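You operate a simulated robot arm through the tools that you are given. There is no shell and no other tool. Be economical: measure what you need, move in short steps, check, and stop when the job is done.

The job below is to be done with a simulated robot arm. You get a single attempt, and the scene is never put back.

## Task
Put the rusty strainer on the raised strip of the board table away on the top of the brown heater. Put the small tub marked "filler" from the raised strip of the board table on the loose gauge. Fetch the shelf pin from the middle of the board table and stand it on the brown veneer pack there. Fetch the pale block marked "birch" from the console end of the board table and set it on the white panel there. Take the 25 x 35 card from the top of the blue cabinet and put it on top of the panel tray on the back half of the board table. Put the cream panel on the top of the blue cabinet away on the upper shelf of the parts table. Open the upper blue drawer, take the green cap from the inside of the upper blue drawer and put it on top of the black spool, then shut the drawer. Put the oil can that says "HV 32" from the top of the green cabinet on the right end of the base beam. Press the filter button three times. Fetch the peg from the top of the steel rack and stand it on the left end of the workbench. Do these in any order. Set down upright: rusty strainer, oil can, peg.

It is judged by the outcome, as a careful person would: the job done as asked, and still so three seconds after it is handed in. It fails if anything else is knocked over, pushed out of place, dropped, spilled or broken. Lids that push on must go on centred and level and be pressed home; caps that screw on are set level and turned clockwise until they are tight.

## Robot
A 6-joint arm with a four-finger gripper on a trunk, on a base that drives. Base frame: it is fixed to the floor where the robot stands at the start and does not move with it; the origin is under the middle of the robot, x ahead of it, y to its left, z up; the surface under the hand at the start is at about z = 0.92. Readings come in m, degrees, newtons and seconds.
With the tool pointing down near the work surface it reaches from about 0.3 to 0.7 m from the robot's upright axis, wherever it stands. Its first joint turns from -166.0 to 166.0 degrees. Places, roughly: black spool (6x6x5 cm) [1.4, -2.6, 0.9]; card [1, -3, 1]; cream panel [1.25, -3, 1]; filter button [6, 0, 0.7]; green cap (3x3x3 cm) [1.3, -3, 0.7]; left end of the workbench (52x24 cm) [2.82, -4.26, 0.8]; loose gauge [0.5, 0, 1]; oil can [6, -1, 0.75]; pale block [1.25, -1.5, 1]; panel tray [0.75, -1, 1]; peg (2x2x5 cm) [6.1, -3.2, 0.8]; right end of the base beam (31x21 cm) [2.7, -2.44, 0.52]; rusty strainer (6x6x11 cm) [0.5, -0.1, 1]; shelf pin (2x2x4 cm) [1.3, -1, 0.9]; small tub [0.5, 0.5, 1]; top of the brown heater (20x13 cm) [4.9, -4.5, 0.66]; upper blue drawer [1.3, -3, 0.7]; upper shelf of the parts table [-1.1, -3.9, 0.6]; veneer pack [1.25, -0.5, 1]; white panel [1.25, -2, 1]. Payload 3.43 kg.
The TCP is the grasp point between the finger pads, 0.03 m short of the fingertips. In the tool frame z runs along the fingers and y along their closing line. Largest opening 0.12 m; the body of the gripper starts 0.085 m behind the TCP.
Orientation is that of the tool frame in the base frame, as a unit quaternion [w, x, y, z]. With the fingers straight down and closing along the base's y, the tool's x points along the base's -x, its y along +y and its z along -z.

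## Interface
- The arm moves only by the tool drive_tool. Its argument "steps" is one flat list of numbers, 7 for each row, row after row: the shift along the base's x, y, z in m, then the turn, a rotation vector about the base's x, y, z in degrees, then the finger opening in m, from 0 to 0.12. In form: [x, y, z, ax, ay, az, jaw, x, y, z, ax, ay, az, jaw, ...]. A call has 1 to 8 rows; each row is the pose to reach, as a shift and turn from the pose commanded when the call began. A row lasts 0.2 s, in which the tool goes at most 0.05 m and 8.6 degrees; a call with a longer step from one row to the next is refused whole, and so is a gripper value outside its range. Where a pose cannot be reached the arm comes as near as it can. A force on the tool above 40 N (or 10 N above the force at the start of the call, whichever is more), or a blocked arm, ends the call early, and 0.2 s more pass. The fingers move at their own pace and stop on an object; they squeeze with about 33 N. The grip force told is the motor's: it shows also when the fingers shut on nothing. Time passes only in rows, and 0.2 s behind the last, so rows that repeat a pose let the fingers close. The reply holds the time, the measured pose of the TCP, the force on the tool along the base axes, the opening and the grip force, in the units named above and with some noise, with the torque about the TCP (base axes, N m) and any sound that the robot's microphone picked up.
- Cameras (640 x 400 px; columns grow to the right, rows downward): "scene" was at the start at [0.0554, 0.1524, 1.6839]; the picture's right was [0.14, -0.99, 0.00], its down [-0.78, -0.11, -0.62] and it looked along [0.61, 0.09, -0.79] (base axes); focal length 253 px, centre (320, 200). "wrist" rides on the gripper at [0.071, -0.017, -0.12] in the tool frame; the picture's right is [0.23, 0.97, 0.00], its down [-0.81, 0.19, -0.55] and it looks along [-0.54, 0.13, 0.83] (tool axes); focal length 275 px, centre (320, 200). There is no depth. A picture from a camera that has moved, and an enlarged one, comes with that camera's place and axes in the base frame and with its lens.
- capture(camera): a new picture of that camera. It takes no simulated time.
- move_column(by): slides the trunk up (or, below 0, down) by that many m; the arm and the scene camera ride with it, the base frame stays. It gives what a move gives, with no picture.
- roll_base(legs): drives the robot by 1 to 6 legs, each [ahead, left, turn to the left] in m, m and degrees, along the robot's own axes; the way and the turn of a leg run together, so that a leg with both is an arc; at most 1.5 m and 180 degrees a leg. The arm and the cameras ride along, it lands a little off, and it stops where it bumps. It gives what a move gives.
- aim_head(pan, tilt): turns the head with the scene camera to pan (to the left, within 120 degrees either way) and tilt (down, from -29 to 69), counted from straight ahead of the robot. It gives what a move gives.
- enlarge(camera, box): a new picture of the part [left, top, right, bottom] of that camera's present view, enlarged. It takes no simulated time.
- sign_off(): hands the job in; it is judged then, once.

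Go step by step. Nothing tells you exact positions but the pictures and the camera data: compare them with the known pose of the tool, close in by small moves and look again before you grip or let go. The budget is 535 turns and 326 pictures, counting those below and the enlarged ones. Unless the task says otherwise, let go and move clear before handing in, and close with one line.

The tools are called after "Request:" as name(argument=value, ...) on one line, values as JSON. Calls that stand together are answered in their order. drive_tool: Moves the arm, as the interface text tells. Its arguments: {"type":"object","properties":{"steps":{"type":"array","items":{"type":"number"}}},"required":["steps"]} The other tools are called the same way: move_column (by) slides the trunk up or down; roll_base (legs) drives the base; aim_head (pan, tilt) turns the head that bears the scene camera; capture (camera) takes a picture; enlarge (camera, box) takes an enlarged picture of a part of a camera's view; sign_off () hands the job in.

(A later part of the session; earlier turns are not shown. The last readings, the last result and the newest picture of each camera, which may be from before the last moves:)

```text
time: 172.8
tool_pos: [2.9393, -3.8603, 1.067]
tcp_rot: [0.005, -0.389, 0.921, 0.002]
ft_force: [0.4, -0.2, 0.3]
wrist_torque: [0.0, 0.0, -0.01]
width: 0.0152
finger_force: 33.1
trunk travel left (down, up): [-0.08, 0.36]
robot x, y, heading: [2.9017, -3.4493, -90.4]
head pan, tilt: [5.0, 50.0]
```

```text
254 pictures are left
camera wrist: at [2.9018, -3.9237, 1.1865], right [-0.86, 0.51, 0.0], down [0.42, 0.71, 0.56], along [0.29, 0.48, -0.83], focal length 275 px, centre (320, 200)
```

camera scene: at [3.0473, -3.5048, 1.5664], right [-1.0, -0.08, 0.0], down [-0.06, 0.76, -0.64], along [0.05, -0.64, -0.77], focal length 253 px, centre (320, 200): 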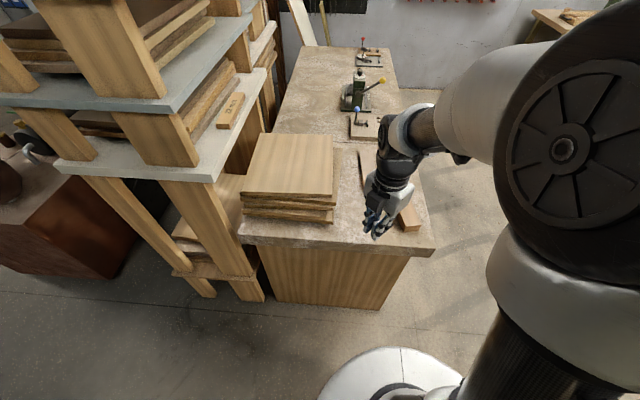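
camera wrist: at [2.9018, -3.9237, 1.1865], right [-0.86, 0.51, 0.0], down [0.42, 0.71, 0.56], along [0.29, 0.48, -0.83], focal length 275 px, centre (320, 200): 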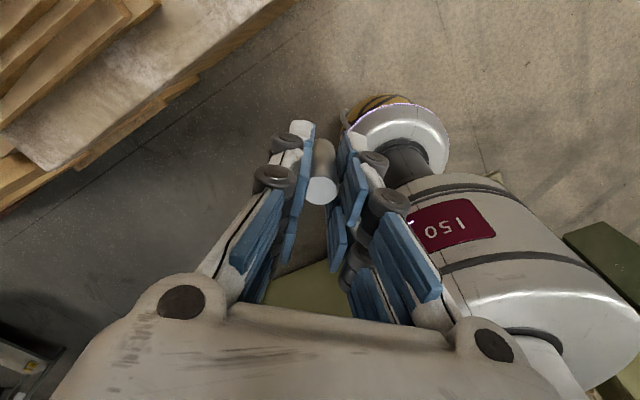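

Request:
drive_tool(steps=[-0.008, -0.045, 0, 0, 0, 0, 0.005, -0.016, -0.09, 0, 0, 0, 0, 0.005, -0.024, -0.135, 0, 0, 0, 0, 0.005, -0.032, -0.18, 0, 0, 0, 0, 0.005, -0.04, -0.225, 0, 0, 0, 0, 0.005, -0.045, -0.26, 0, 0, 0, 0, 0.005, -0.045, -0.26, -0.045, 0, 0, 0, 0.005, -0.045, -0.26, -0.09, 0, 0, 0, 0.005])

Request:
capture(camera="scene")

Request:
capture(camera="wrist")

```text
time: 174.6
tool_pos: [2.8985, -4.1195, 0.9755]
tcp_rot: [0.004, -0.389, 0.921, 0.001]
ft_force: [0.1, 0.0, -0.2]
wrist_torque: [0.0, 0.03, 0.0]
width: 0.0153
finger_force: 32.7
trunk travel left (down, up): [-0.08, 0.36]
robot x, y, heading: [2.8998, -3.4495, -90.2]
head pan, tilt: [5.0, 50.0]
```

```text
253 pictures are left
camera scene: at [3.0472, -3.5055, 1.5663], right [-1.0, -0.08, 0.0], down [-0.06, 0.76, -0.64], along [0.05, -0.64, -0.77], focal length 253 px, centre (320, 200)
```

scene: 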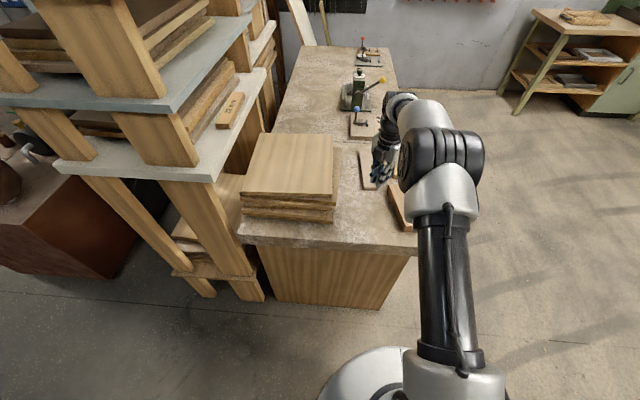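

```text
252 pictures are left
camera wrist: at [2.8597, -4.1833, 1.0952], right [-0.86, 0.51, 0.0], down [0.42, 0.71, 0.56], along [0.29, 0.48, -0.83], focal length 275 px, centre (320, 200)
```

wrist: 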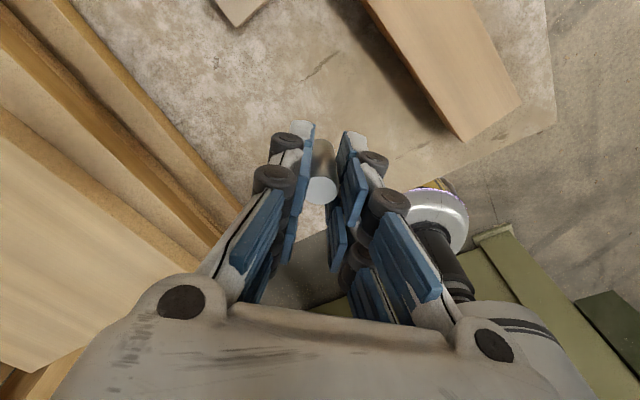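

Request:
drive_tool(steps=[-0.016, 0, -0.04, 0, 0, 0, 0.005, -0.016, 0, -0.08, 0, 0, 0, 0.005, -0.016, 0, -0.11, 0, 0, 0, 0.005])

Request:
capture(camera="wrist")

```text
time: 175.4
tool_pos: [2.8788, -4.1194, 0.8684]
tcp_rot: [0.004, -0.389, 0.921, 0.003]
ft_force: [-0.2, 0.0, 1.0]
wrist_torque: [0.01, -0.02, -0.03]
width: 0.0156
finger_force: 33.2
trunk travel left (down, up): [-0.08, 0.36]
robot x, y, heading: [2.9038, -3.4499, -90.3]
head pan, tilt: [5.0, 50.0]
```

```text
251 pictures are left
camera wrist: at [2.8413, -4.1832, 0.9866], right [-0.86, 0.51, 0.0], down [0.42, 0.71, 0.56], along [0.29, 0.48, -0.83], focal length 275 px, centre (320, 200)
```

wrist: 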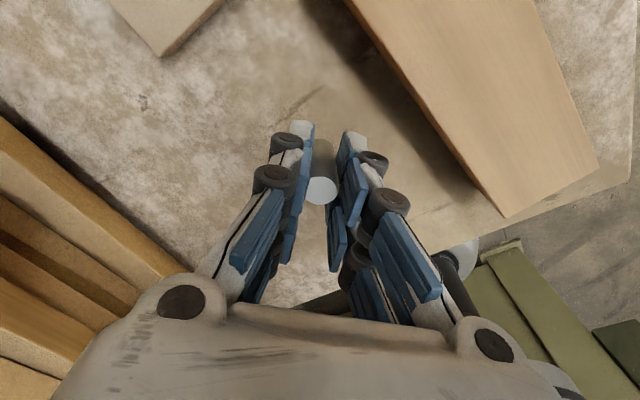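

Request:
drive_tool(steps=[0, 0, -0.006, 0, 0, 0, 0.005, 0, 0, -0.012, 0, 0, 0, 0.005])

Request:
drive_tool(steps=[0, 0, -0.004, 0, 0, 0, 0.005, 0, 0, -0.007, 0, 0, 0, 0.005])

```text
time: 176.0
tool_pos: [2.8779, -4.1196, 0.855]
tcp_rot: [0.004, -0.389, 0.921, 0.002]
ft_force: [0.3, 0.1, -0.3]
wrist_torque: [0.0, -0.01, -0.01]
width: 0.0156
finger_force: 33.1
trunk travel left (down, up): [-0.08, 0.36]
robot x, y, heading: [2.8985, -3.4502, -90.3]
head pan, tilt: [5.0, 50.0]
```

```text
time: 176.6
tool_pos: [2.879, -4.1205, 0.8476]
tcp_rot: [0.004, -0.389, 0.921, 0.001]
ft_force: [-0.7, 0.3, -0.1]
wrist_torque: [0.0, 0.02, -0.03]
width: 0.0153
finger_force: 33.2
trunk travel left (down, up): [-0.08, 0.36]
robot x, y, heading: [2.8991, -3.4495, -90.2]
head pan, tilt: [5.0, 50.0]
```

Request:
drive_tool(steps=[0, 0, -0.003, 0, 0, 0, 0.005, 0, 0, -0.006, 0, 0, 0, 0.005])

Request:
enlarge(camera="wrist", box=[240, 60, 440, 230])

```text
time: 177.2
tool_pos: [2.8785, -4.1203, 0.8475]
tcp_rot: [0.004, -0.39, 0.921, -0.001]
ft_force: [1.0, 5.3, 27.9]
wrist_torque: [0.32, -0.03, 0.01]
width: 0.0155
finger_force: 33.4
trunk travel left (down, up): [-0.08, 0.36]
robot x, y, heading: [2.8993, -3.4491, -89.8]
head pan, tilt: [5.0, 50.0]
```

```text
2.35 times, centred on (340, 145) of wrist
camera zoom: at [2.8409, -4.1829, 0.967], right [-0.86, 0.51, -0.01], down [0.42, 0.72, 0.55], along [0.29, 0.47, -0.83], focal length 648 px, centre (273, 329)
```

zoom: 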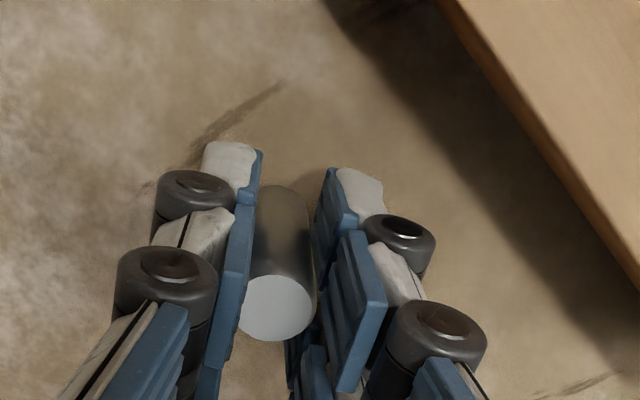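

Firm contact. Back off a touch and open.

Request:
drive_tool(steps=[0, 0, 0.004, 0, 0, 0, 0.015, 0, 0, 0.004, 0, 0, 0, 0.03, 0, 0, 0.004, 0, 0, 0, 0.045, 0, 0, 0.004, 0, 0, 0, 0.045])

Request:
capture(camera="wrist")

```text
time: 178.2
tool_pos: [2.8789, -4.1213, 0.8443]
tcp_rot: [0.004, -0.389, 0.921, 0.002]
ft_force: [-0.2, 0.6, -0.2]
wrist_torque: [0.04, 0.0, 0.03]
width: 0.045
finger_force: 0.1
trunk travel left (down, up): [-0.08, 0.36]
robot x, y, heading: [2.8992, -3.4473, -90.2]
head pan, tilt: [5.0, 50.0]
```

```text
249 pictures are left
camera wrist: at [2.8405, -4.1837, 0.9655], right [-0.86, 0.51, 0.0], down [0.42, 0.71, 0.56], along [0.29, 0.48, -0.83], focal length 275 px, centre (320, 200)
```

wrist: 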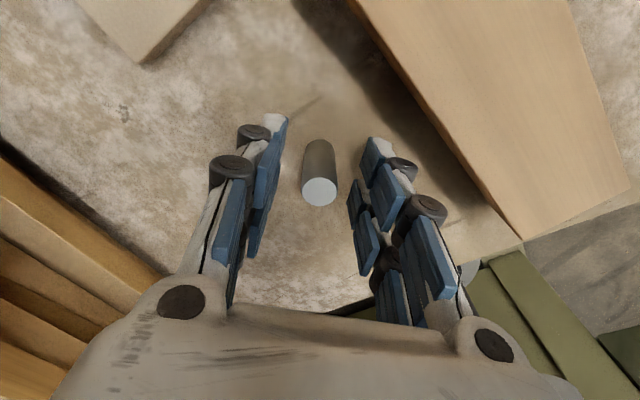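

Peg stands free. Rise and retract.

Request:
drive_tool(steps=[0, 0, 0.04, 0, 0, 0, 0.045, 0, 0, 0.085, 0, 0, 0, 0.045, 0, 0, 0.13, 0, 0, 0, 0.045, 0, 0, 0.175, 0, 0, 0, 0.045, 0.01, 0.035, 0.2, 0, 0, 0, 0.045, 0.02, 0.075, 0.21, 0, 0, 0, 0.045, 0.02, 0.12, 0.21, 0, 0, 0, 0.045, 0.02, 0.165, 0.21, 0, 0, 0, 0.045])

Request:
capture(camera="wrist")

```text
time: 180.0
tool_pos: [2.8985, -3.9547, 1.0564]
tcp_rot: [0.003, -0.389, 0.921, 0.001]
ft_force: [0.4, 0.2, 0.8]
wrist_torque: [-0.03, -0.01, -0.02]
width: 0.045
finger_force: 0.1
trunk travel left (down, up): [-0.08, 0.36]
robot x, y, heading: [2.9027, -3.4495, -90.1]
head pan, tilt: [5.0, 50.0]
```

```text
248 pictures are left
camera wrist: at [2.8607, -4.017, 1.1768], right [-0.86, 0.51, 0.0], down [0.42, 0.71, 0.56], along [0.29, 0.48, -0.83], focal length 275 px, centre (320, 200)
```

wrist: 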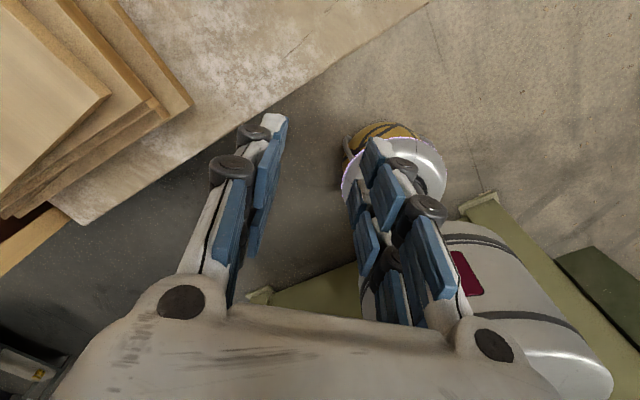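

Rotate the wrist back to its normal orientation while retracting.

Request:
drive_tool(steps=[0, 0.03, 0.01, 0, 0, -8.5, 0.045, 0, 0.06, 0.02, 0, 0, -17, 0.045, 0, 0.09, 0.03, 0, 0, -25.5, 0.045, 0, 0.12, 0.04, 0, 0, -34, 0.045, 0, 0.12, 0.05, 0, 0, -42.5, 0.045, 0, 0.12, 0.06, 0, 0, -51, 0.045, 0, 0.12, 0.06, 0, 0, -59.5, 0.045, 0, 0.12, 0.06, 0, 0, -68, 0.045])

Request:
drive_tool(steps=[0, 0, 0, 0, 0, -8.5, 0.045, 0, 0, 0, 0, 0, -17, 0.045, 0, 0, 0, 0, 0, -25.5, 0.045, 0, 0, 0, 0, 0, -34, 0.045, 0, 0, 0, 0, 0, -42.5, 0.045, 0, 0, 0, 0, 0, -51, 0.045, 0, 0, 0, 0, 0, -59.5, 0.045, 0, 0, 0, 0, 0, -68, 0.045])

Request:
capture(camera="scene")

```text
time: 181.8
tool_pos: [2.8981, -3.8347, 1.1153]
tcp_rot: [0.004, 0.194, 0.981, -0.001]
ft_force: [-0.1, -0.1, 0.3]
wrist_torque: [0.01, 0.0, -0.01]
width: 0.0449
finger_force: 0.0
trunk travel left (down, up): [-0.08, 0.36]
robot x, y, heading: [2.9044, -3.4465, -90.1]
head pan, tilt: [5.0, 50.0]
```

```text
time: 183.6
tool_pos: [2.9001, -3.8346, 1.1159]
tcp_rot: [0.004, 0.71, 0.705, -0.003]
ft_force: [-0.3, -0.2, -0.4]
wrist_torque: [-0.02, 0.0, -0.02]
width: 0.0452
finger_force: 0.1
trunk travel left (down, up): [-0.08, 0.36]
robot x, y, heading: [2.8982, -3.4489, -90.3]
head pan, tilt: [5.0, 50.0]
```

```text
247 pictures are left
camera scene: at [3.0473, -3.5048, 1.5664], right [-1.0, -0.08, 0.0], down [-0.06, 0.76, -0.64], along [0.05, -0.64, -0.77], focal length 253 px, centre (320, 200)
```

scene: 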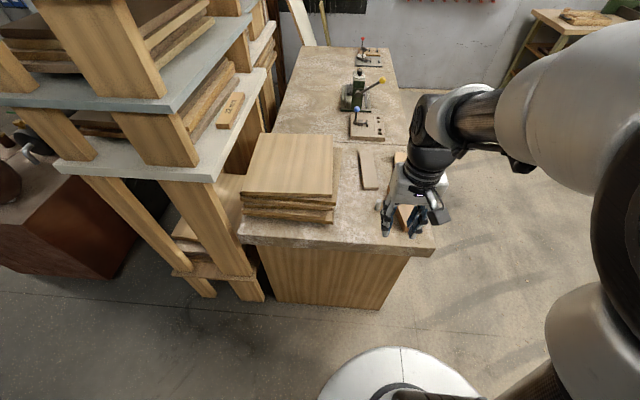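

Next the oil can and filter button. Drive back through the passage and along behind the press.

Request:
roll_base(legs=[[-0.08, 0, 0], [0, 0, 90], [1.5, 0, 0], [0.6, 0, 0], [0, 1.5, 0], [0, 0.9, 0]])

Request:
aim_head(pan=15, tilt=35)

Request:
capture(camera="scene")

```text
time: 209.9
tool_pos: [5.224, -0.8517, 1.1158]
tcp_rot: [0.004, -0.051, 0.999, 0.0]
ft_force: [0.7, -0.3, 0.4]
wrist_torque: [0.0, -0.02, -0.03]
width: 0.045
finger_force: 0.0
trunk travel left (down, up): [-0.08, 0.36]
robot x, y, heading: [4.838, -0.8918, 6.0]
head pan, tilt: [5.0, 50.0]
```

```text
time: 210.7
tool_pos: [5.2238, -0.852, 1.1166]
tcp_rot: [0.004, -0.052, 0.999, 0.0]
ft_force: [0.6, 0.4, 0.1]
wrist_torque: [-0.02, 0.0, 0.04]
width: 0.0451
finger_force: 0.2
trunk travel left (down, up): [-0.08, 0.36]
robot x, y, heading: [4.8356, -0.8939, 5.8]
head pan, tilt: [15.0, 35.0]
```

```text
246 pictures are left
camera scene: at [4.8888, -0.7227, 1.588], right [0.36, -0.93, 0.0], down [-0.54, -0.2, -0.82], along [0.77, 0.29, -0.57], focal length 253 px, centre (320, 200)
```

scene: 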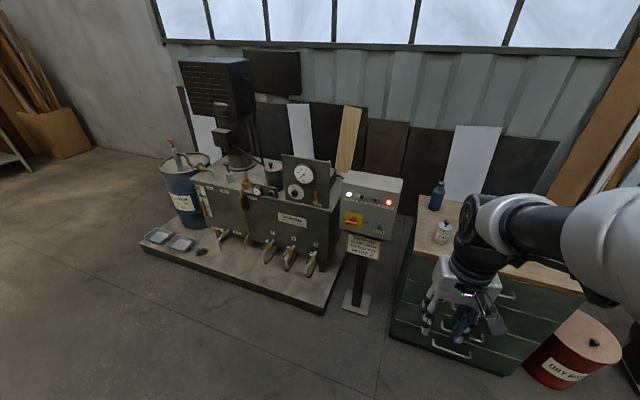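

Request:
enlarge(camera="scene", box=[320, 160, 420, 260])

Request:
enlarge(camera="scene", box=[410, 160, 550, 280])

```text
4.00 times, centred on (370, 210) of scene
camera zoom: at [4.8888, -0.7227, 1.588], right [0.36, -0.93, 0.0], down [-0.54, -0.2, -0.82], along [0.77, 0.29, -0.57], focal length 1013 px, centre (120, 160)
```

zoom: 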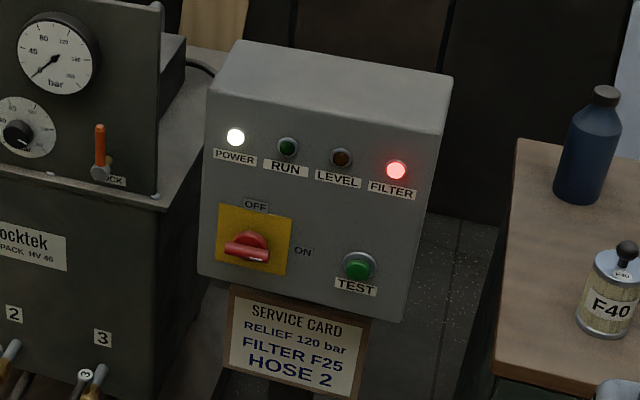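

```text
3.33 times, centred on (480, 220) of scene
camera zoom: at [4.8888, -0.7227, 1.588], right [0.36, -0.93, 0.0], down [-0.54, -0.2, -0.82], along [0.77, 0.29, -0.57], focal length 844 px, centre (-213, 133)
```

zoom: 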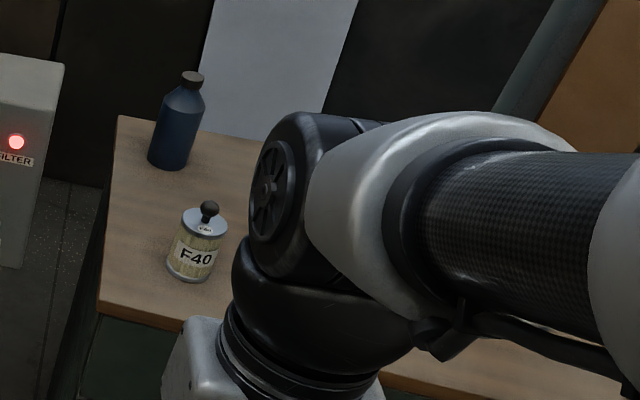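

The filter button may be elsewhere on the hydraulic pack near y≈0; zoom there.

Request:
enlarge(camera="scene", box=[140, 120, 340, 260])

```text
2.86 times, centred on (240, 190) of scene
camera zoom: at [4.8888, -0.7227, 1.588], right [0.36, -0.93, 0.0], down [-0.54, -0.2, -0.82], along [0.77, 0.29, -0.57], focal length 723 px, centre (549, 229)
```

zoom: 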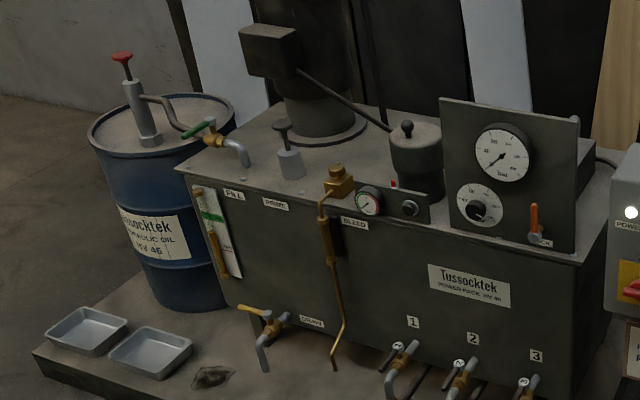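

The small button on the gauge panel beside the filter canister (~(6.05, 0.05, 0.7)) matches the filter button. Drive closer and look.

Request:
roll_base(legs=[[0, 0, -5.8], [0, 0.94, 0], [0.35, 0, 0]])

Request:
aim_head(pan=0, tilt=40)

Request:
capture(camera="scene")

Request:
capture(camera="wrist")

```text
time: 218.1
tool_pos: [5.5719, 0.066, 1.1158]
tcp_rot: [0.005, -0.005, 1.0, 0.0]
ft_force: [0.4, 0.7, -1.0]
wrist_torque: [0.0, -0.01, 0.02]
width: 0.0453
finger_force: 0.1
trunk travel left (down, up): [-0.08, 0.36]
robot x, y, heading: [5.1831, 0.0617, 0.4]
head pan, tilt: [15.0, 35.0]
```

```text
time: 218.8
tool_pos: [5.5709, 0.0673, 1.1157]
tcp_rot: [0.004, -0.005, 1.0, 0.001]
ft_force: [-0.3, -0.1, 0.3]
wrist_torque: [0.01, 0.05, 0.03]
width: 0.045
finger_force: 0.2
trunk travel left (down, up): [-0.08, 0.36]
robot x, y, heading: [5.184, 0.0591, 0.6]
head pan, tilt: [0.0, 40.0]
```

```text
242 pictures are left
camera scene: at [5.2495, 0.2041, 1.5806], right [0.01, -1.0, 0.0], down [-0.64, -0.01, -0.77], along [0.77, 0.01, -0.64], focal length 253 px, centre (320, 200)
```

scene: 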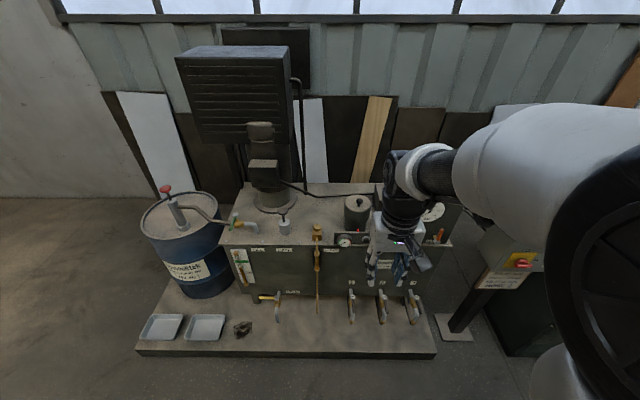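

```text
241 pictures are left
camera wrist: at [5.4994, 0.0492, 1.2356], right [-0.24, 0.97, 0.0], down [0.8, 0.2, 0.56], along [0.54, 0.13, -0.83], focal length 275 px, centre (320, 200)
```

wrist: 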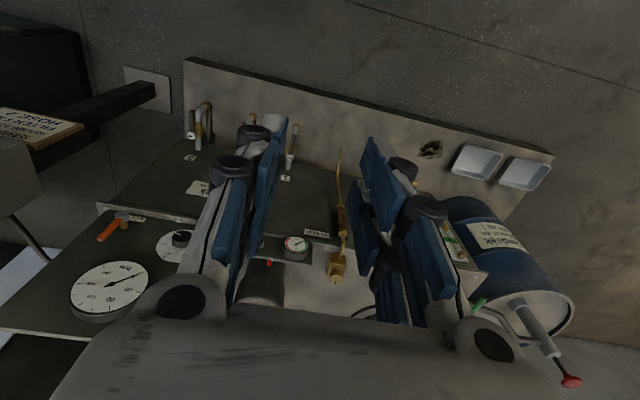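

Request:
enlarge(camera="scene", box=[300, 185, 400, 265])

Request:
enlarge(camera="wrist", box=[220, 210, 360, 310])

```text
5.00 times, centred on (350, 225) of scene
camera zoom: at [5.2495, 0.2041, 1.5806], right [0.01, -1.0, 0.0], down [-0.64, -0.01, -0.77], along [0.77, 0.01, -0.64], focal length 1266 px, centre (170, 75)
```

zoom: 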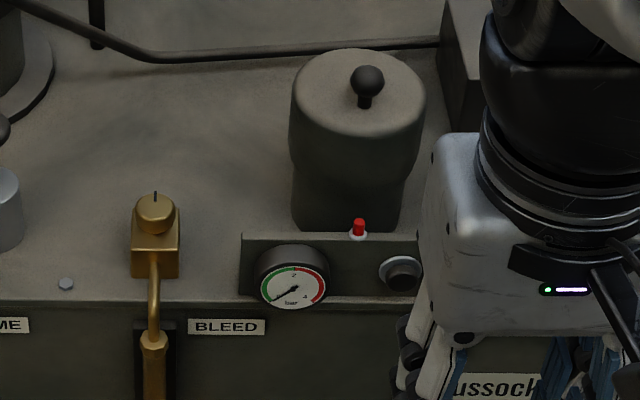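

```text
4.00 times, centred on (290, 260) of wrist
camera zoom: at [5.4994, 0.0492, 1.2356], right [-0.24, 0.97, 0.0], down [0.8, 0.2, 0.56], along [0.54, 0.13, -0.83], focal length 1101 px, centre (440, -40)
```

zoom: 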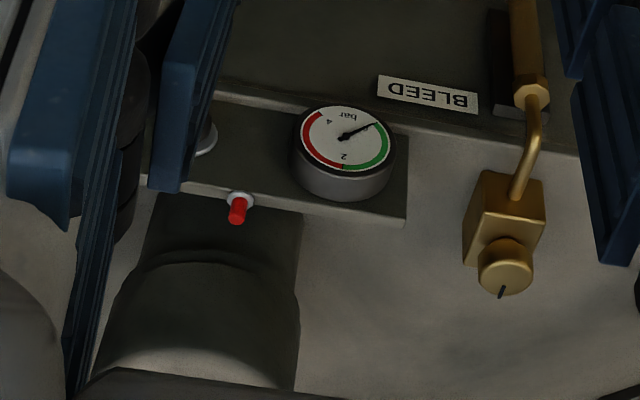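

Request:
drive_tool(steps=[0, -0.04, 0.02, 0, 0, 0, 0.045, 0, -0.08, 0.04, 0, 0, 0, 0.045, 0, -0.12, 0.06, 0, 0, 0, 0.045, 0, -0.165, 0.06, 0, 0, 0, 0.045])

Request:
enlarge(camera="scene", box=[335, 215, 395, 255])

Request:
capture(camera="wrist")

```text
time: 219.8
tool_pos: [5.5704, -0.0974, 1.1755]
tcp_rot: [0.004, -0.006, 1.0, 0.001]
ft_force: [-0.4, -1.1, 0.3]
wrist_torque: [0.02, -0.03, 0.0]
width: 0.0451
finger_force: 0.0
trunk travel left (down, up): [-0.08, 0.36]
robot x, y, heading: [5.1877, 0.0649, 0.7]
head pan, tilt: [0.0, 40.0]
```

```text
10.00 times, centred on (365, 235) of scene
camera zoom: at [5.2497, 0.2031, 1.5806], right [0.01, -1.0, 0.0], down [-0.64, -0.01, -0.77], along [0.77, 0.01, -0.64], focal length 2532 px, centre (-130, -150)
```

zoom: 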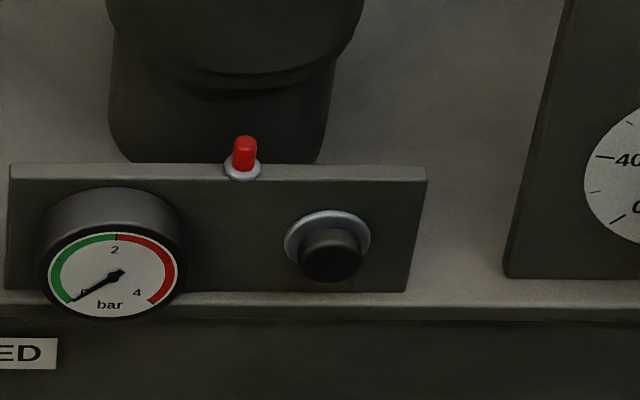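

```text
237 pictures are left
camera wrist: at [5.4989, -0.1145, 1.2948], right [-0.24, 0.97, 0.0], down [0.8, 0.2, 0.56], along [0.54, 0.13, -0.83], focal length 275 px, centre (320, 200)
```

wrist: 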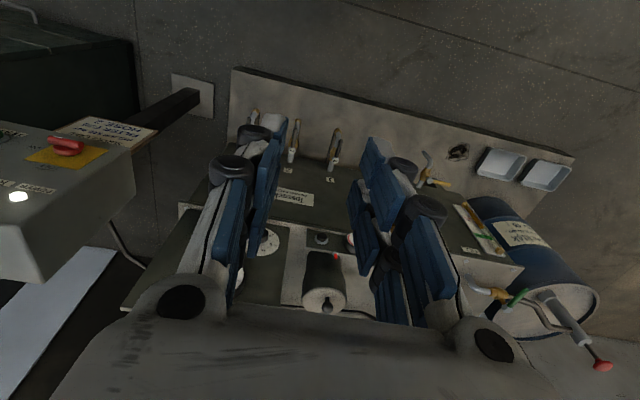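

The black push-button with the chrome bezel, at about (5.99, 0.01, 0.735), should be the filter button. I'll turn the closed gripper to point forward.

Request:
drive_tool(steps=[0.025, 0.013, -0.015, 0, -8.5, 0, 0.02, 0.05, 0.026, -0.03, 0, -17, 0, 0, 0.075, 0.039, -0.045, 0, -25.5, 0, 0, 0.1, 0.052, -0.06, 0, -34, 0, 0, 0.125, 0.065, -0.075, 0, -42.5, 0, 0, 0.15, 0.078, -0.09, 0, -51, 0, 0, 0.175, 0.091, -0.105, 0, -59.5, 0, 0, 0.2, 0.104, -0.12, 0, -68, 0, 0])

Request:
capture(camera="scene")

Request:
capture(camera="wrist")

```text
time: 221.6
tool_pos: [5.783, -0.0049, 1.0703]
tcp_rot: [0.558, 0.004, 0.829, 0.015]
ft_force: [1.0, 0.1, -0.1]
wrist_torque: [0.04, 0.02, 0.05]
width: 0.0002
finger_force: 33.5
out of reach, approached as far as the arm can: row 5, 6, 8
trunk travel left (down, up): [-0.08, 0.36]
robot x, y, heading: [5.1882, 0.0637, 0.4]
head pan, tilt: [0.0, 40.0]
```

```text
236 pictures are left
camera scene: at [5.2506, 0.2033, 1.5805], right [0.01, -1.0, 0.0], down [-0.64, -0.01, -0.77], along [0.77, 0.01, -0.64], focal length 253 px, centre (320, 200)
```

scene: 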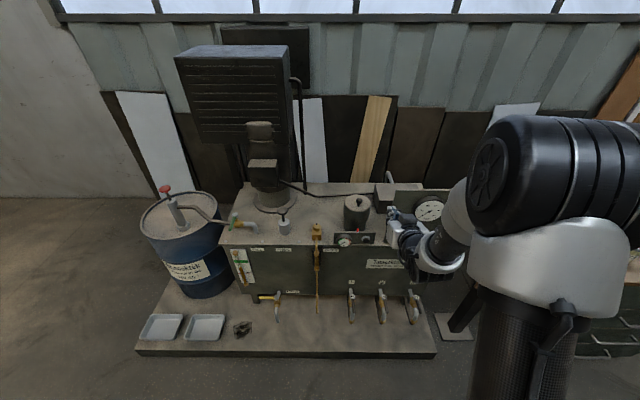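

```text
235 pictures are left
camera wrist: at [5.6441, -0.0212, 1.0487], right [-0.1, 0.98, -0.18], down [-0.21, 0.16, 0.96], along [0.97, 0.13, 0.19], focal length 275 px, centre (320, 200)
```

wrist: 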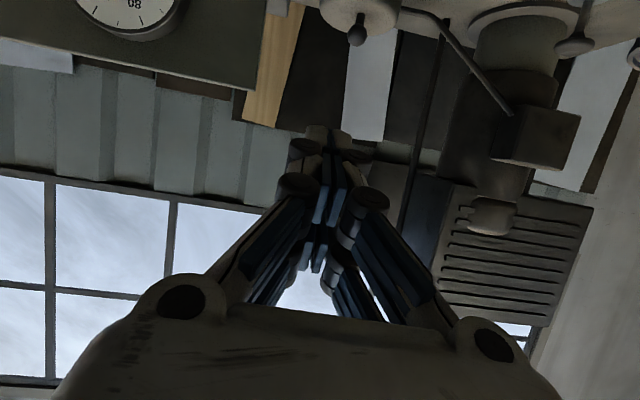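

Request:
drive_tool(steps=[0, 0.003, -0.045, 0, 0, 0, 0, 0.0, 0.003, -0.09, 0, 0, 0, 0, 0.02, 0.003, -0.135, 0, 0, 0, 0, 0.04, 0.003, -0.18, 0, 0, 0, 0, 0.06, 0.003, -0.225, 0, 0, 0, 0, 0.08, 0.003, -0.255, 0, 0, 0, 0])

Request:
capture(camera="scene")

Request:
capture(camera="wrist")

```text
time: 223.0
tool_pos: [5.8832, -0.0191, 0.8294]
tcp_rot: [0.557, 0.01, 0.83, 0.034]
ft_force: [-0.4, 0.2, -0.1]
wrist_torque: [-0.02, -0.02, 0.01]
width: 0.0
finger_force: 32.8
out of reach, approached as far as the arm can: row 1, 2, 3, 4, 5, 6
trunk travel left (down, up): [-0.08, 0.36]
robot x, y, heading: [5.1857, 0.0604, 0.6]
head pan, tilt: [0.0, 40.0]
```

```text
234 pictures are left
camera scene: at [5.249, 0.2041, 1.5806], right [0.01, -1.0, 0.0], down [-0.64, -0.01, -0.77], along [0.77, 0.01, -0.64], focal length 253 px, centre (320, 200)
```

scene: 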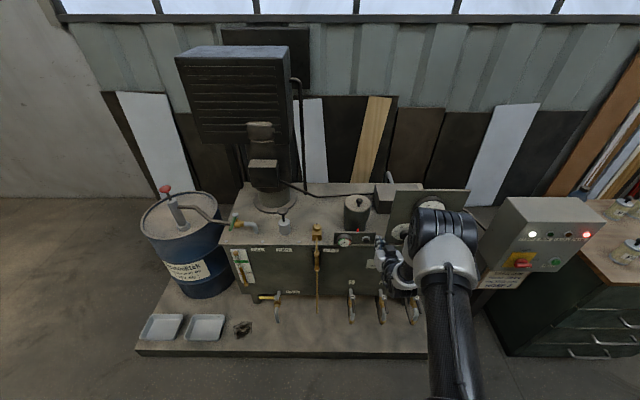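

```text
233 pictures are left
camera wrist: at [5.7455, -0.0363, 0.8077], right [-0.11, 0.98, -0.15], down [-0.21, 0.12, 0.97], along [0.97, 0.13, 0.19], focal length 275 px, centre (320, 200)
```

wrist: 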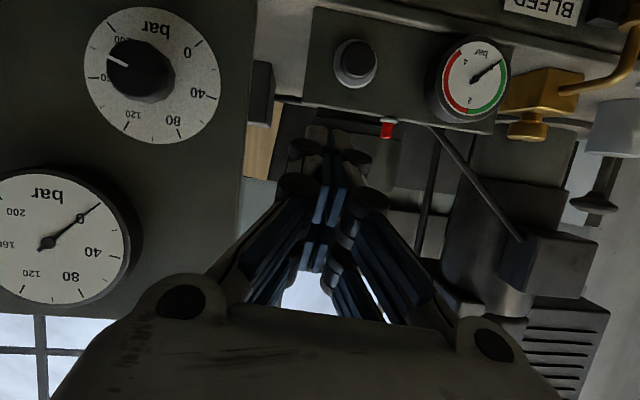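

The button is confirmed at (5.99, 0.01, 0.733). Approach to just in front of it.

Request:
drive_tool(steps=[0.02, 0, -0.02, 0, 0, 0, 0, 0.05, 0, -0.04, 0, 0, 0, 0, 0.08, 0, -0.056, 0, 0, 0, 0, 0.08, 0, -0.056, 0, 0, 0, 0])

Request:
capture(camera="wrist")

Request:
enlarge(camera="scene", box=[320, 190, 420, 270])

```text
time: 224.0
tool_pos: [5.9609, -0.0174, 0.7741]
tcp_rot: [0.557, 0.011, 0.83, 0.034]
ft_force: [-21.9, 0.9, 9.2]
wrist_torque: [-0.06, -0.25, -0.08]
width: 0.0003
finger_force: 33.5
trunk travel left (down, up): [-0.08, 0.36]
robot x, y, heading: [5.1872, 0.0605, 0.7]
head pan, tilt: [0.0, 40.0]
```

```text
232 pictures are left
camera wrist: at [5.8235, -0.0356, 0.7528], right [-0.11, 0.98, -0.15], down [-0.21, 0.12, 0.97], along [0.97, 0.13, 0.19], focal length 275 px, centre (320, 200)
```

wrist: 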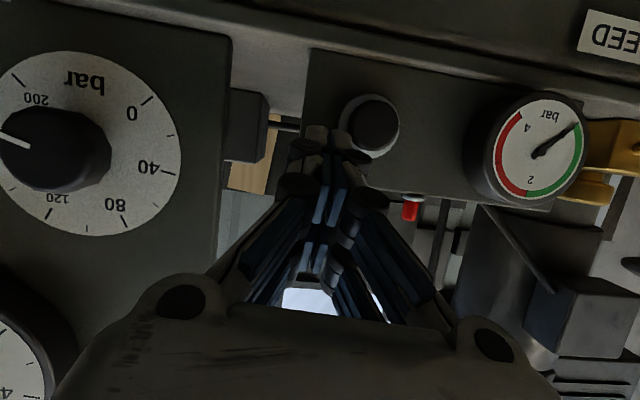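

```text
5.00 times, centred on (370, 230) of scene
camera zoom: at [5.2456, 0.2042, 1.5808], right [0.01, -1.0, 0.0], down [-0.64, -0.01, -0.77], along [0.77, 0.01, -0.64], focal length 1266 px, centre (70, 50)
```

zoom: 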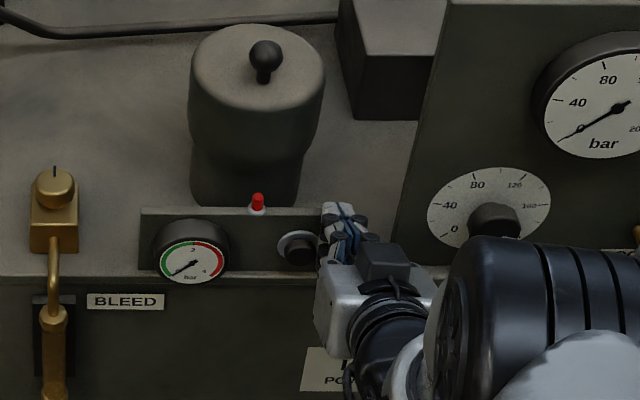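

Request:
drive_tool(steps=[-0.03, 0, 0, 0, 0, 0, 0, -0.033, 0.015, -0.015, 0, 0, 0, 0, -0.033, 0.029, -0.028, 0, 0, 0, 0])

Request:
capture(camera="wrist")

```text
time: 224.8
tool_pos: [5.9339, -0.0027, 0.7454]
tcp_rot: [0.556, 0.006, 0.83, 0.04]
ft_force: [0.0, 0.1, -0.9]
wrist_torque: [-0.01, -0.01, -0.03]
width: 0.0
finger_force: 33.7
out of reach, approached as far as the arm can: row 2, 3
trunk travel left (down, up): [-0.08, 0.36]
robot x, y, heading: [5.1851, 0.0642, 0.7]
head pan, tilt: [0.0, 40.0]
```

```text
230 pictures are left
camera wrist: at [5.7956, -0.0225, 0.7242], right [-0.12, 0.98, -0.14], down [-0.21, 0.11, 0.97], along [0.97, 0.15, 0.19], focal length 275 px, centre (320, 200)
```

wrist: 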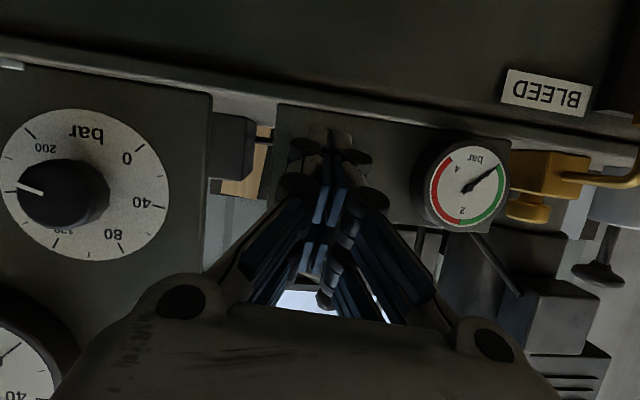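

Request:
drive_tool(steps=[0.005, 0.012, 0, 0, 0, 0, 0, 0.01, 0.014, 0, 0, 0, 0, 0])

Request:
enlarge(camera="scene", box=[320, 200, 400, 260])

```text
time: 225.4
tool_pos: [5.9431, -0.0027, 0.7468]
tcp_rot: [0.557, 0.006, 0.83, 0.04]
ft_force: [-1.4, -1.2, 1.3]
wrist_torque: [0.01, -0.05, -0.01]
width: 0.0001
finger_force: 33.7
out of reach, approached as far as the arm can: row 1, 2
trunk travel left (down, up): [-0.08, 0.36]
robot x, y, heading: [5.1847, 0.063, 0.5]
head pan, tilt: [0.0, 40.0]
```

```text
6.67 times, centred on (360, 230) of scene
camera zoom: at [5.2492, 0.2041, 1.5806], right [0.01, -1.0, 0.0], down [-0.64, -0.01, -0.77], along [0.77, 0.01, -0.64], focal length 1688 px, centre (53, 0)
```

zoom: 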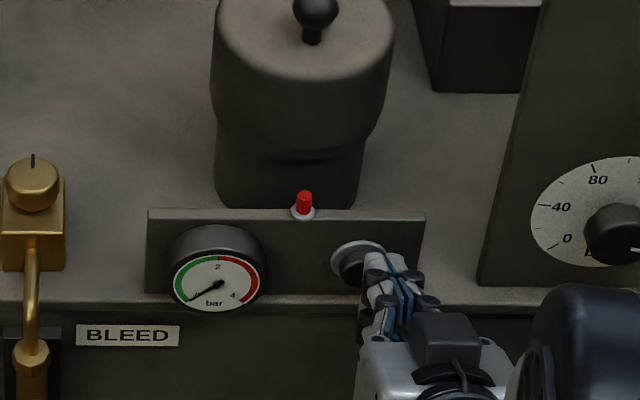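

The fingertip is about 1.5 cm right of the button. Back off a little and nudge the base left.

Request:
drive_tool(steps=[-0.025, 0, 0, 0, 0, 0, 0])

Request:
roll_base(legs=[[0, 0.017, 0]])

Request:
enlarge(camera="scene", box=[320, 200, 400, 260])

Request:
capture(camera="wrist")

```text
time: 225.8
tool_pos: [5.9202, -0.0094, 0.7456]
tcp_rot: [0.557, 0.008, 0.83, 0.038]
ft_force: [-0.6, -0.4, -1.0]
wrist_torque: [0.0, 0.0, 0.01]
width: 0.0001
finger_force: 33.3
out of reach, approached as far as the arm can: row 1
trunk travel left (down, up): [-0.08, 0.36]
robot x, y, heading: [5.1863, 0.0577, 0.6]
head pan, tilt: [0.0, 40.0]
```

```text
time: 226.6
tool_pos: [5.9205, 0.0067, 0.7453]
tcp_rot: [0.556, 0.007, 0.83, 0.039]
ft_force: [0.1, 0.5, 0.0]
wrist_torque: [0.0, 0.04, 0.0]
width: 0.0
finger_force: 33.7
trunk travel left (down, up): [-0.08, 0.36]
robot x, y, heading: [5.1839, 0.082, 0.9]
head pan, tilt: [0.0, 40.0]
```

```text
6.67 times, centred on (360, 230) of scene
camera zoom: at [5.2492, 0.2216, 1.5805], right [0.01, -1.0, 0.0], down [-0.64, -0.01, -0.77], along [0.77, 0.01, -0.64], focal length 1688 px, centre (53, 0)
```

zoom: 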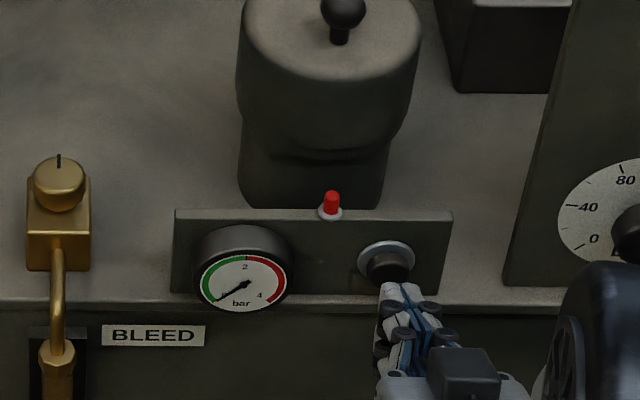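

```text
227 pictures are left
camera wrist: at [5.7826, -0.011, 0.7234], right [-0.12, 0.98, -0.14], down [-0.21, 0.12, 0.97], along [0.97, 0.14, 0.19], focal length 275 px, centre (320, 200)
```

wrist: 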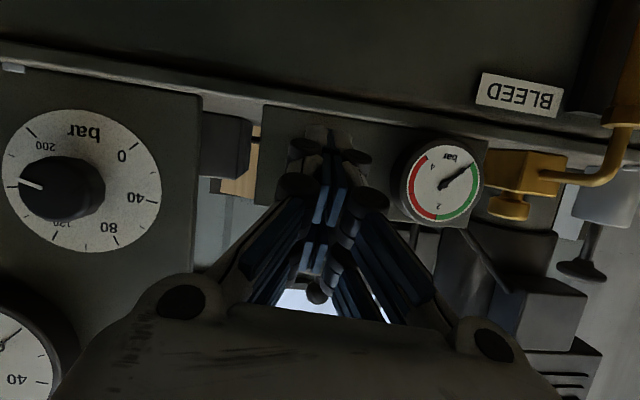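

Aligned. Press forward gently and watch force and sound.

Request:
drive_tool(steps=[0.025, 0.002, 0, 0, 0, 0, 0, 0.035, 0.002, 0, 0, 0, 0, 0, 0.04, 0.002, 0, 0, 0, 0, 0])

Request:
enlarge(camera="scene", box=[320, 200, 400, 260])

```text
time: 227.3
tool_pos: [5.9495, 0.0105, 0.7439]
tcp_rot: [0.556, 0.007, 0.83, 0.039]
ft_force: [-33.5, 1.4, 20.4]
wrist_torque: [0.01, -0.86, -0.08]
width: 0.0059
finger_force: 33.4
trunk travel left (down, up): [-0.08, 0.36]
robot x, y, heading: [5.1846, 0.0793, 0.6]
head pan, tilt: [0.0, 40.0]
heard: click
stopped in row 3: the force on the tool passed its limit at 47 N (the readings are from after the stop); the commanded pose is now the measured one
```

```text
6.67 times, centred on (360, 230) of scene
camera zoom: at [5.2418, 0.2214, 1.581], right [0.01, -1.0, 0.0], down [-0.64, -0.01, -0.77], along [0.77, 0.01, -0.64], focal length 1688 px, centre (53, 0)
```

zoom: 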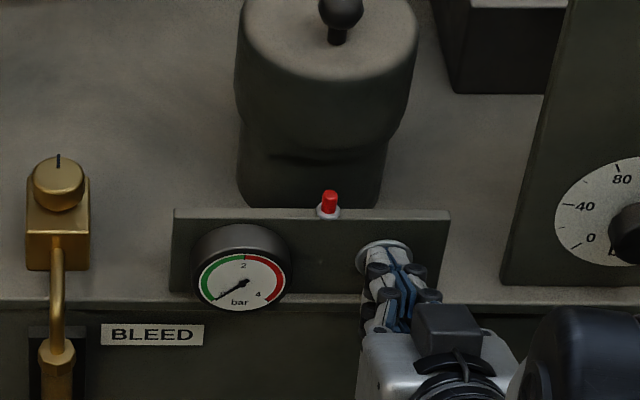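

A click: one press. Release fully, then press again.

Request:
drive_tool(steps=[-0.02, 0, 0, 0, 0, 0, 0, -0.03, 0, 0, 0, 0, 0, 0, -0.03, 0, 0, 0, 0, 0, 0])

Request:
enlarge(camera="scene", box=[320, 200, 400, 260])

```text
time: 228.1
tool_pos: [5.9236, 0.0112, 0.7406]
tcp_rot: [0.553, 0.007, 0.832, 0.04]
ft_force: [-0.1, -0.8, 0.0]
wrist_torque: [0.03, 0.02, 0.0]
width: 0.0
finger_force: 33.5
trunk travel left (down, up): [-0.08, 0.36]
robot x, y, heading: [5.1848, 0.0769, 0.2]
head pan, tilt: [0.0, 40.0]
```

```text
6.67 times, centred on (360, 230) of scene
camera zoom: at [5.2484, 0.221, 1.5805], right [0.01, -1.0, 0.0], down [-0.64, -0.01, -0.77], along [0.77, 0.01, -0.64], focal length 1688 px, centre (53, 0)
```

zoom: 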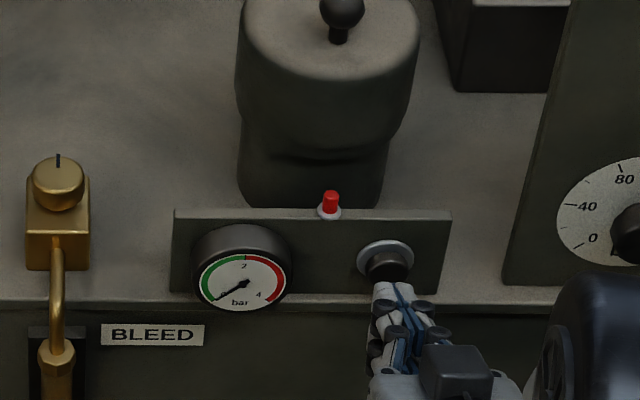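

Request:
drive_tool(steps=[0.012, 0, 0.003, 0, 0, 0, 0, 0.022, 0, 0.003, 0, 0, 0, 0, 0.028, 0, 0.003, 0, 0, 0, 0, 0.028, 0, 0.003, 0, 0, 0, 0])

Request:
drive_tool(steps=[-0.02, 0, 0, 0, 0, 0, 0, -0.028, 0, 0, 0, 0, 0, 0, -0.028, 0, 0, 0, 0, 0, 0])

```text
time: 229.1
tool_pos: [5.9479, 0.0105, 0.744]
tcp_rot: [0.553, 0.006, 0.832, 0.04]
ft_force: [-24.7, 1.1, 4.5]
wrist_torque: [-0.06, -0.33, -0.04]
width: 0.0061
finger_force: 33.0
trunk travel left (down, up): [-0.08, 0.36]
robot x, y, heading: [5.1804, 0.0774, 0.5]
head pan, tilt: [0.0, 40.0]
heard: click
```

```text
time: 229.9
tool_pos: [5.9221, 0.01, 0.745]
tcp_rot: [0.553, 0.007, 0.832, 0.039]
ft_force: [-0.2, 0.0, 0.6]
wrist_torque: [0.04, 0.05, -0.03]
width: 0.0
finger_force: 33.5
trunk travel left (down, up): [-0.08, 0.36]
robot x, y, heading: [5.1814, 0.0789, 0.7]
head pan, tilt: [0.0, 40.0]
```

Second click. Third press.

Request:
drive_tool(steps=[0.01, 0, 0, 0, 0, 0, 0, 0.02, 0, 0, 0, 0, 0, 0, 0.028, 0, 0, 0, 0, 0, 0, 0.028, 0, 0, 0, 0, 0, 0])

Request:
drive_tool(steps=[-0.02, 0, 0, 0, 0, 0, 0, -0.045, 0, 0.02, 0, 0, 0, 0, -0.045, 0, 0.05, 0, 0, 0, 0])

Request:
capture(camera="scene")

```text
time: 230.9
tool_pos: [5.9479, 0.0107, 0.7433]
tcp_rot: [0.552, 0.007, 0.833, 0.04]
ft_force: [-20.0, -0.2, 3.7]
wrist_torque: [-0.03, -0.3, -0.06]
width: 0.006
finger_force: 33.6
trunk travel left (down, up): [-0.08, 0.36]
robot x, y, heading: [5.1828, 0.0802, 0.7]
head pan, tilt: [0.0, 40.0]
heard: click
```

```text
time: 231.7
tool_pos: [5.9052, 0.0118, 0.7937]
tcp_rot: [0.552, 0.005, 0.833, 0.042]
ft_force: [-0.6, 0.2, 0.4]
wrist_torque: [0.01, -0.03, 0.01]
width: 0.0
finger_force: 33.7
trunk travel left (down, up): [-0.08, 0.36]
robot x, y, heading: [5.1863, 0.0805, 0.7]
head pan, tilt: [0.0, 40.0]
```

```text
224 pictures are left
camera scene: at [5.2482, 0.221, 1.5806], right [0.01, -1.0, 0.0], down [-0.64, -0.01, -0.77], along [0.77, 0.01, -0.64], focal length 253 px, centre (320, 200)
```

scene: 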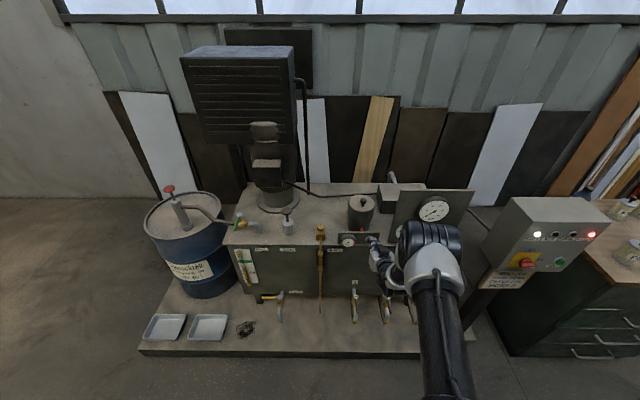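

Three presses done. Back off and turn the tool down again.

Request:
roll_base(legs=[[-0.35, 0, 0]])

Request:
drive_tool(steps=[-0.01, 0, 0.04, 0, 8.5, 0, 0, -0.02, 0, 0.08, 0, 17, 0, 0, -0.03, 0, 0.12, 0, 25.5, 0, 0, -0.04, 0, 0.16, 0, 34, 0, 0, -0.05, 0, 0.2, 0, 42.5, 0, 0, -0.06, 0, 0.24, 0, 51, 0, 0, -0.07, 0, 0.28, 0, 59.5, 0, 0, -0.08, 0, 0.3, 0, 67, 0, 0])

```text
time: 234.0
tool_pos: [5.5477, 0.0081, 0.7932]
tcp_rot: [0.553, 0.005, 0.832, 0.041]
ft_force: [-0.4, -0.3, -0.3]
wrist_torque: [0.02, -0.03, -0.02]
width: 0.0
finger_force: 33.7
trunk travel left (down, up): [-0.08, 0.36]
robot x, y, heading: [4.8269, 0.0734, 0.5]
head pan, tilt: [0.0, 40.0]
```

```text
time: 235.8
tool_pos: [5.469, 0.0086, 1.092]
tcp_rot: [0.001, 0.027, 0.999, 0.031]
ft_force: [-0.2, -0.8, 0.6]
wrist_torque: [-0.02, 0.05, -0.03]
width: 0.0003
finger_force: 32.9
out of reach, approached as far as the arm can: row 4
trunk travel left (down, up): [-0.08, 0.36]
robot x, y, heading: [4.8302, 0.0745, 0.7]
head pan, tilt: [0.0, 40.0]
```

Request:
drive_tool(steps=[-0.04, 0, 0, -3.5, 0, 3, 0.05, -0.08, 0, 0, -3.5, 0, 3, 0.1, -0.1, 0, 0, -3.5, 0, 3, 0.1])

Request:
roll_base(legs=[[0.1, -0.85, -0.7]])

Request:
aim_head(pan=-5, tilt=35)

Request:
capture(camera="scene")

Request:
capture(camera="wrist")

```text
time: 236.6
tool_pos: [5.3672, 0.0084, 1.093]
tcp_rot: [0.002, 0.0, 1.0, 0.001]
ft_force: [0.3, -0.2, 0.5]
wrist_torque: [-0.02, 0.01, -0.06]
width: 0.0541
finger_force: 0.1
trunk travel left (down, up): [-0.08, 0.36]
robot x, y, heading: [4.8269, 0.0771, 0.9]
head pan, tilt: [0.0, 40.0]
```

```text
time: 241.3
tool_pos: [5.4663, -0.8765, 1.0931]
tcp_rot: [0.001, 0.012, 1.0, 0.001]
ft_force: [0.1, 0.3, -0.2]
wrist_torque: [-0.04, 0.01, 0.01]
width: 0.0999
finger_force: 0.1
trunk travel left (down, up): [-0.08, 0.36]
robot x, y, heading: [4.9282, -0.797, -0.6]
head pan, tilt: [0.0, 40.0]
```

```text
time: 241.9
tool_pos: [5.4666, -0.8763, 1.0922]
tcp_rot: [0.001, 0.011, 1.0, 0.0]
ft_force: [-0.4, -0.1, 0.6]
wrist_torque: [-0.01, 0.0, 0.0]
width: 0.1002
finger_force: 0.0
trunk travel left (down, up): [-0.08, 0.36]
robot x, y, heading: [4.9263, -0.7977, -0.5]
head pan, tilt: [-5.0, 35.0]
```

```text
223 pictures are left
camera scene: at [4.9965, -0.6641, 1.5881], right [-0.1, -1.0, 0.0], down [-0.57, 0.06, -0.82], along [0.82, -0.08, -0.57], focal length 253 px, centre (320, 200)
```

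scene: 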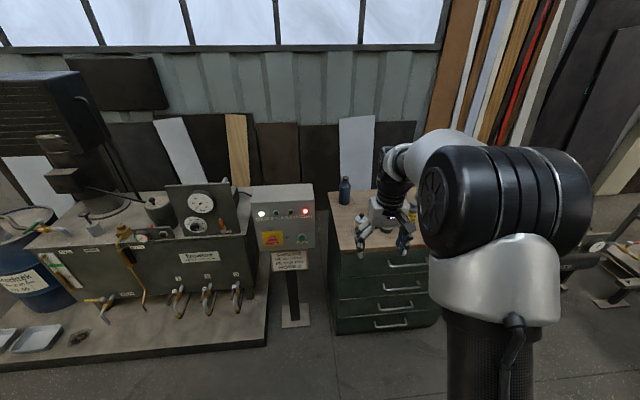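

```text
222 pictures are left
camera wrist: at [5.3948, -0.8914, 1.2127], right [-0.21, 0.98, 0.0], down [0.81, 0.17, 0.56], along [0.54, 0.12, -0.83], focal length 275 px, centre (320, 200)
```

wrist: 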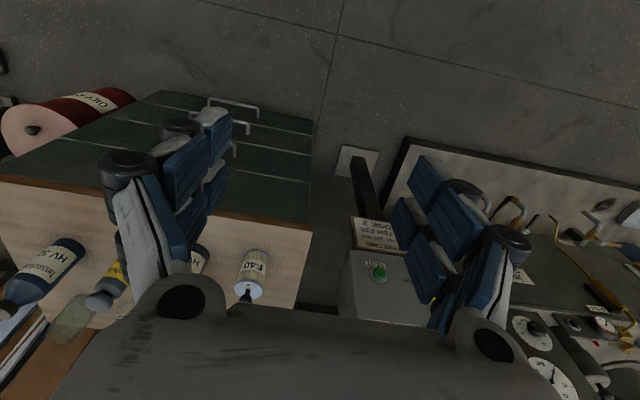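

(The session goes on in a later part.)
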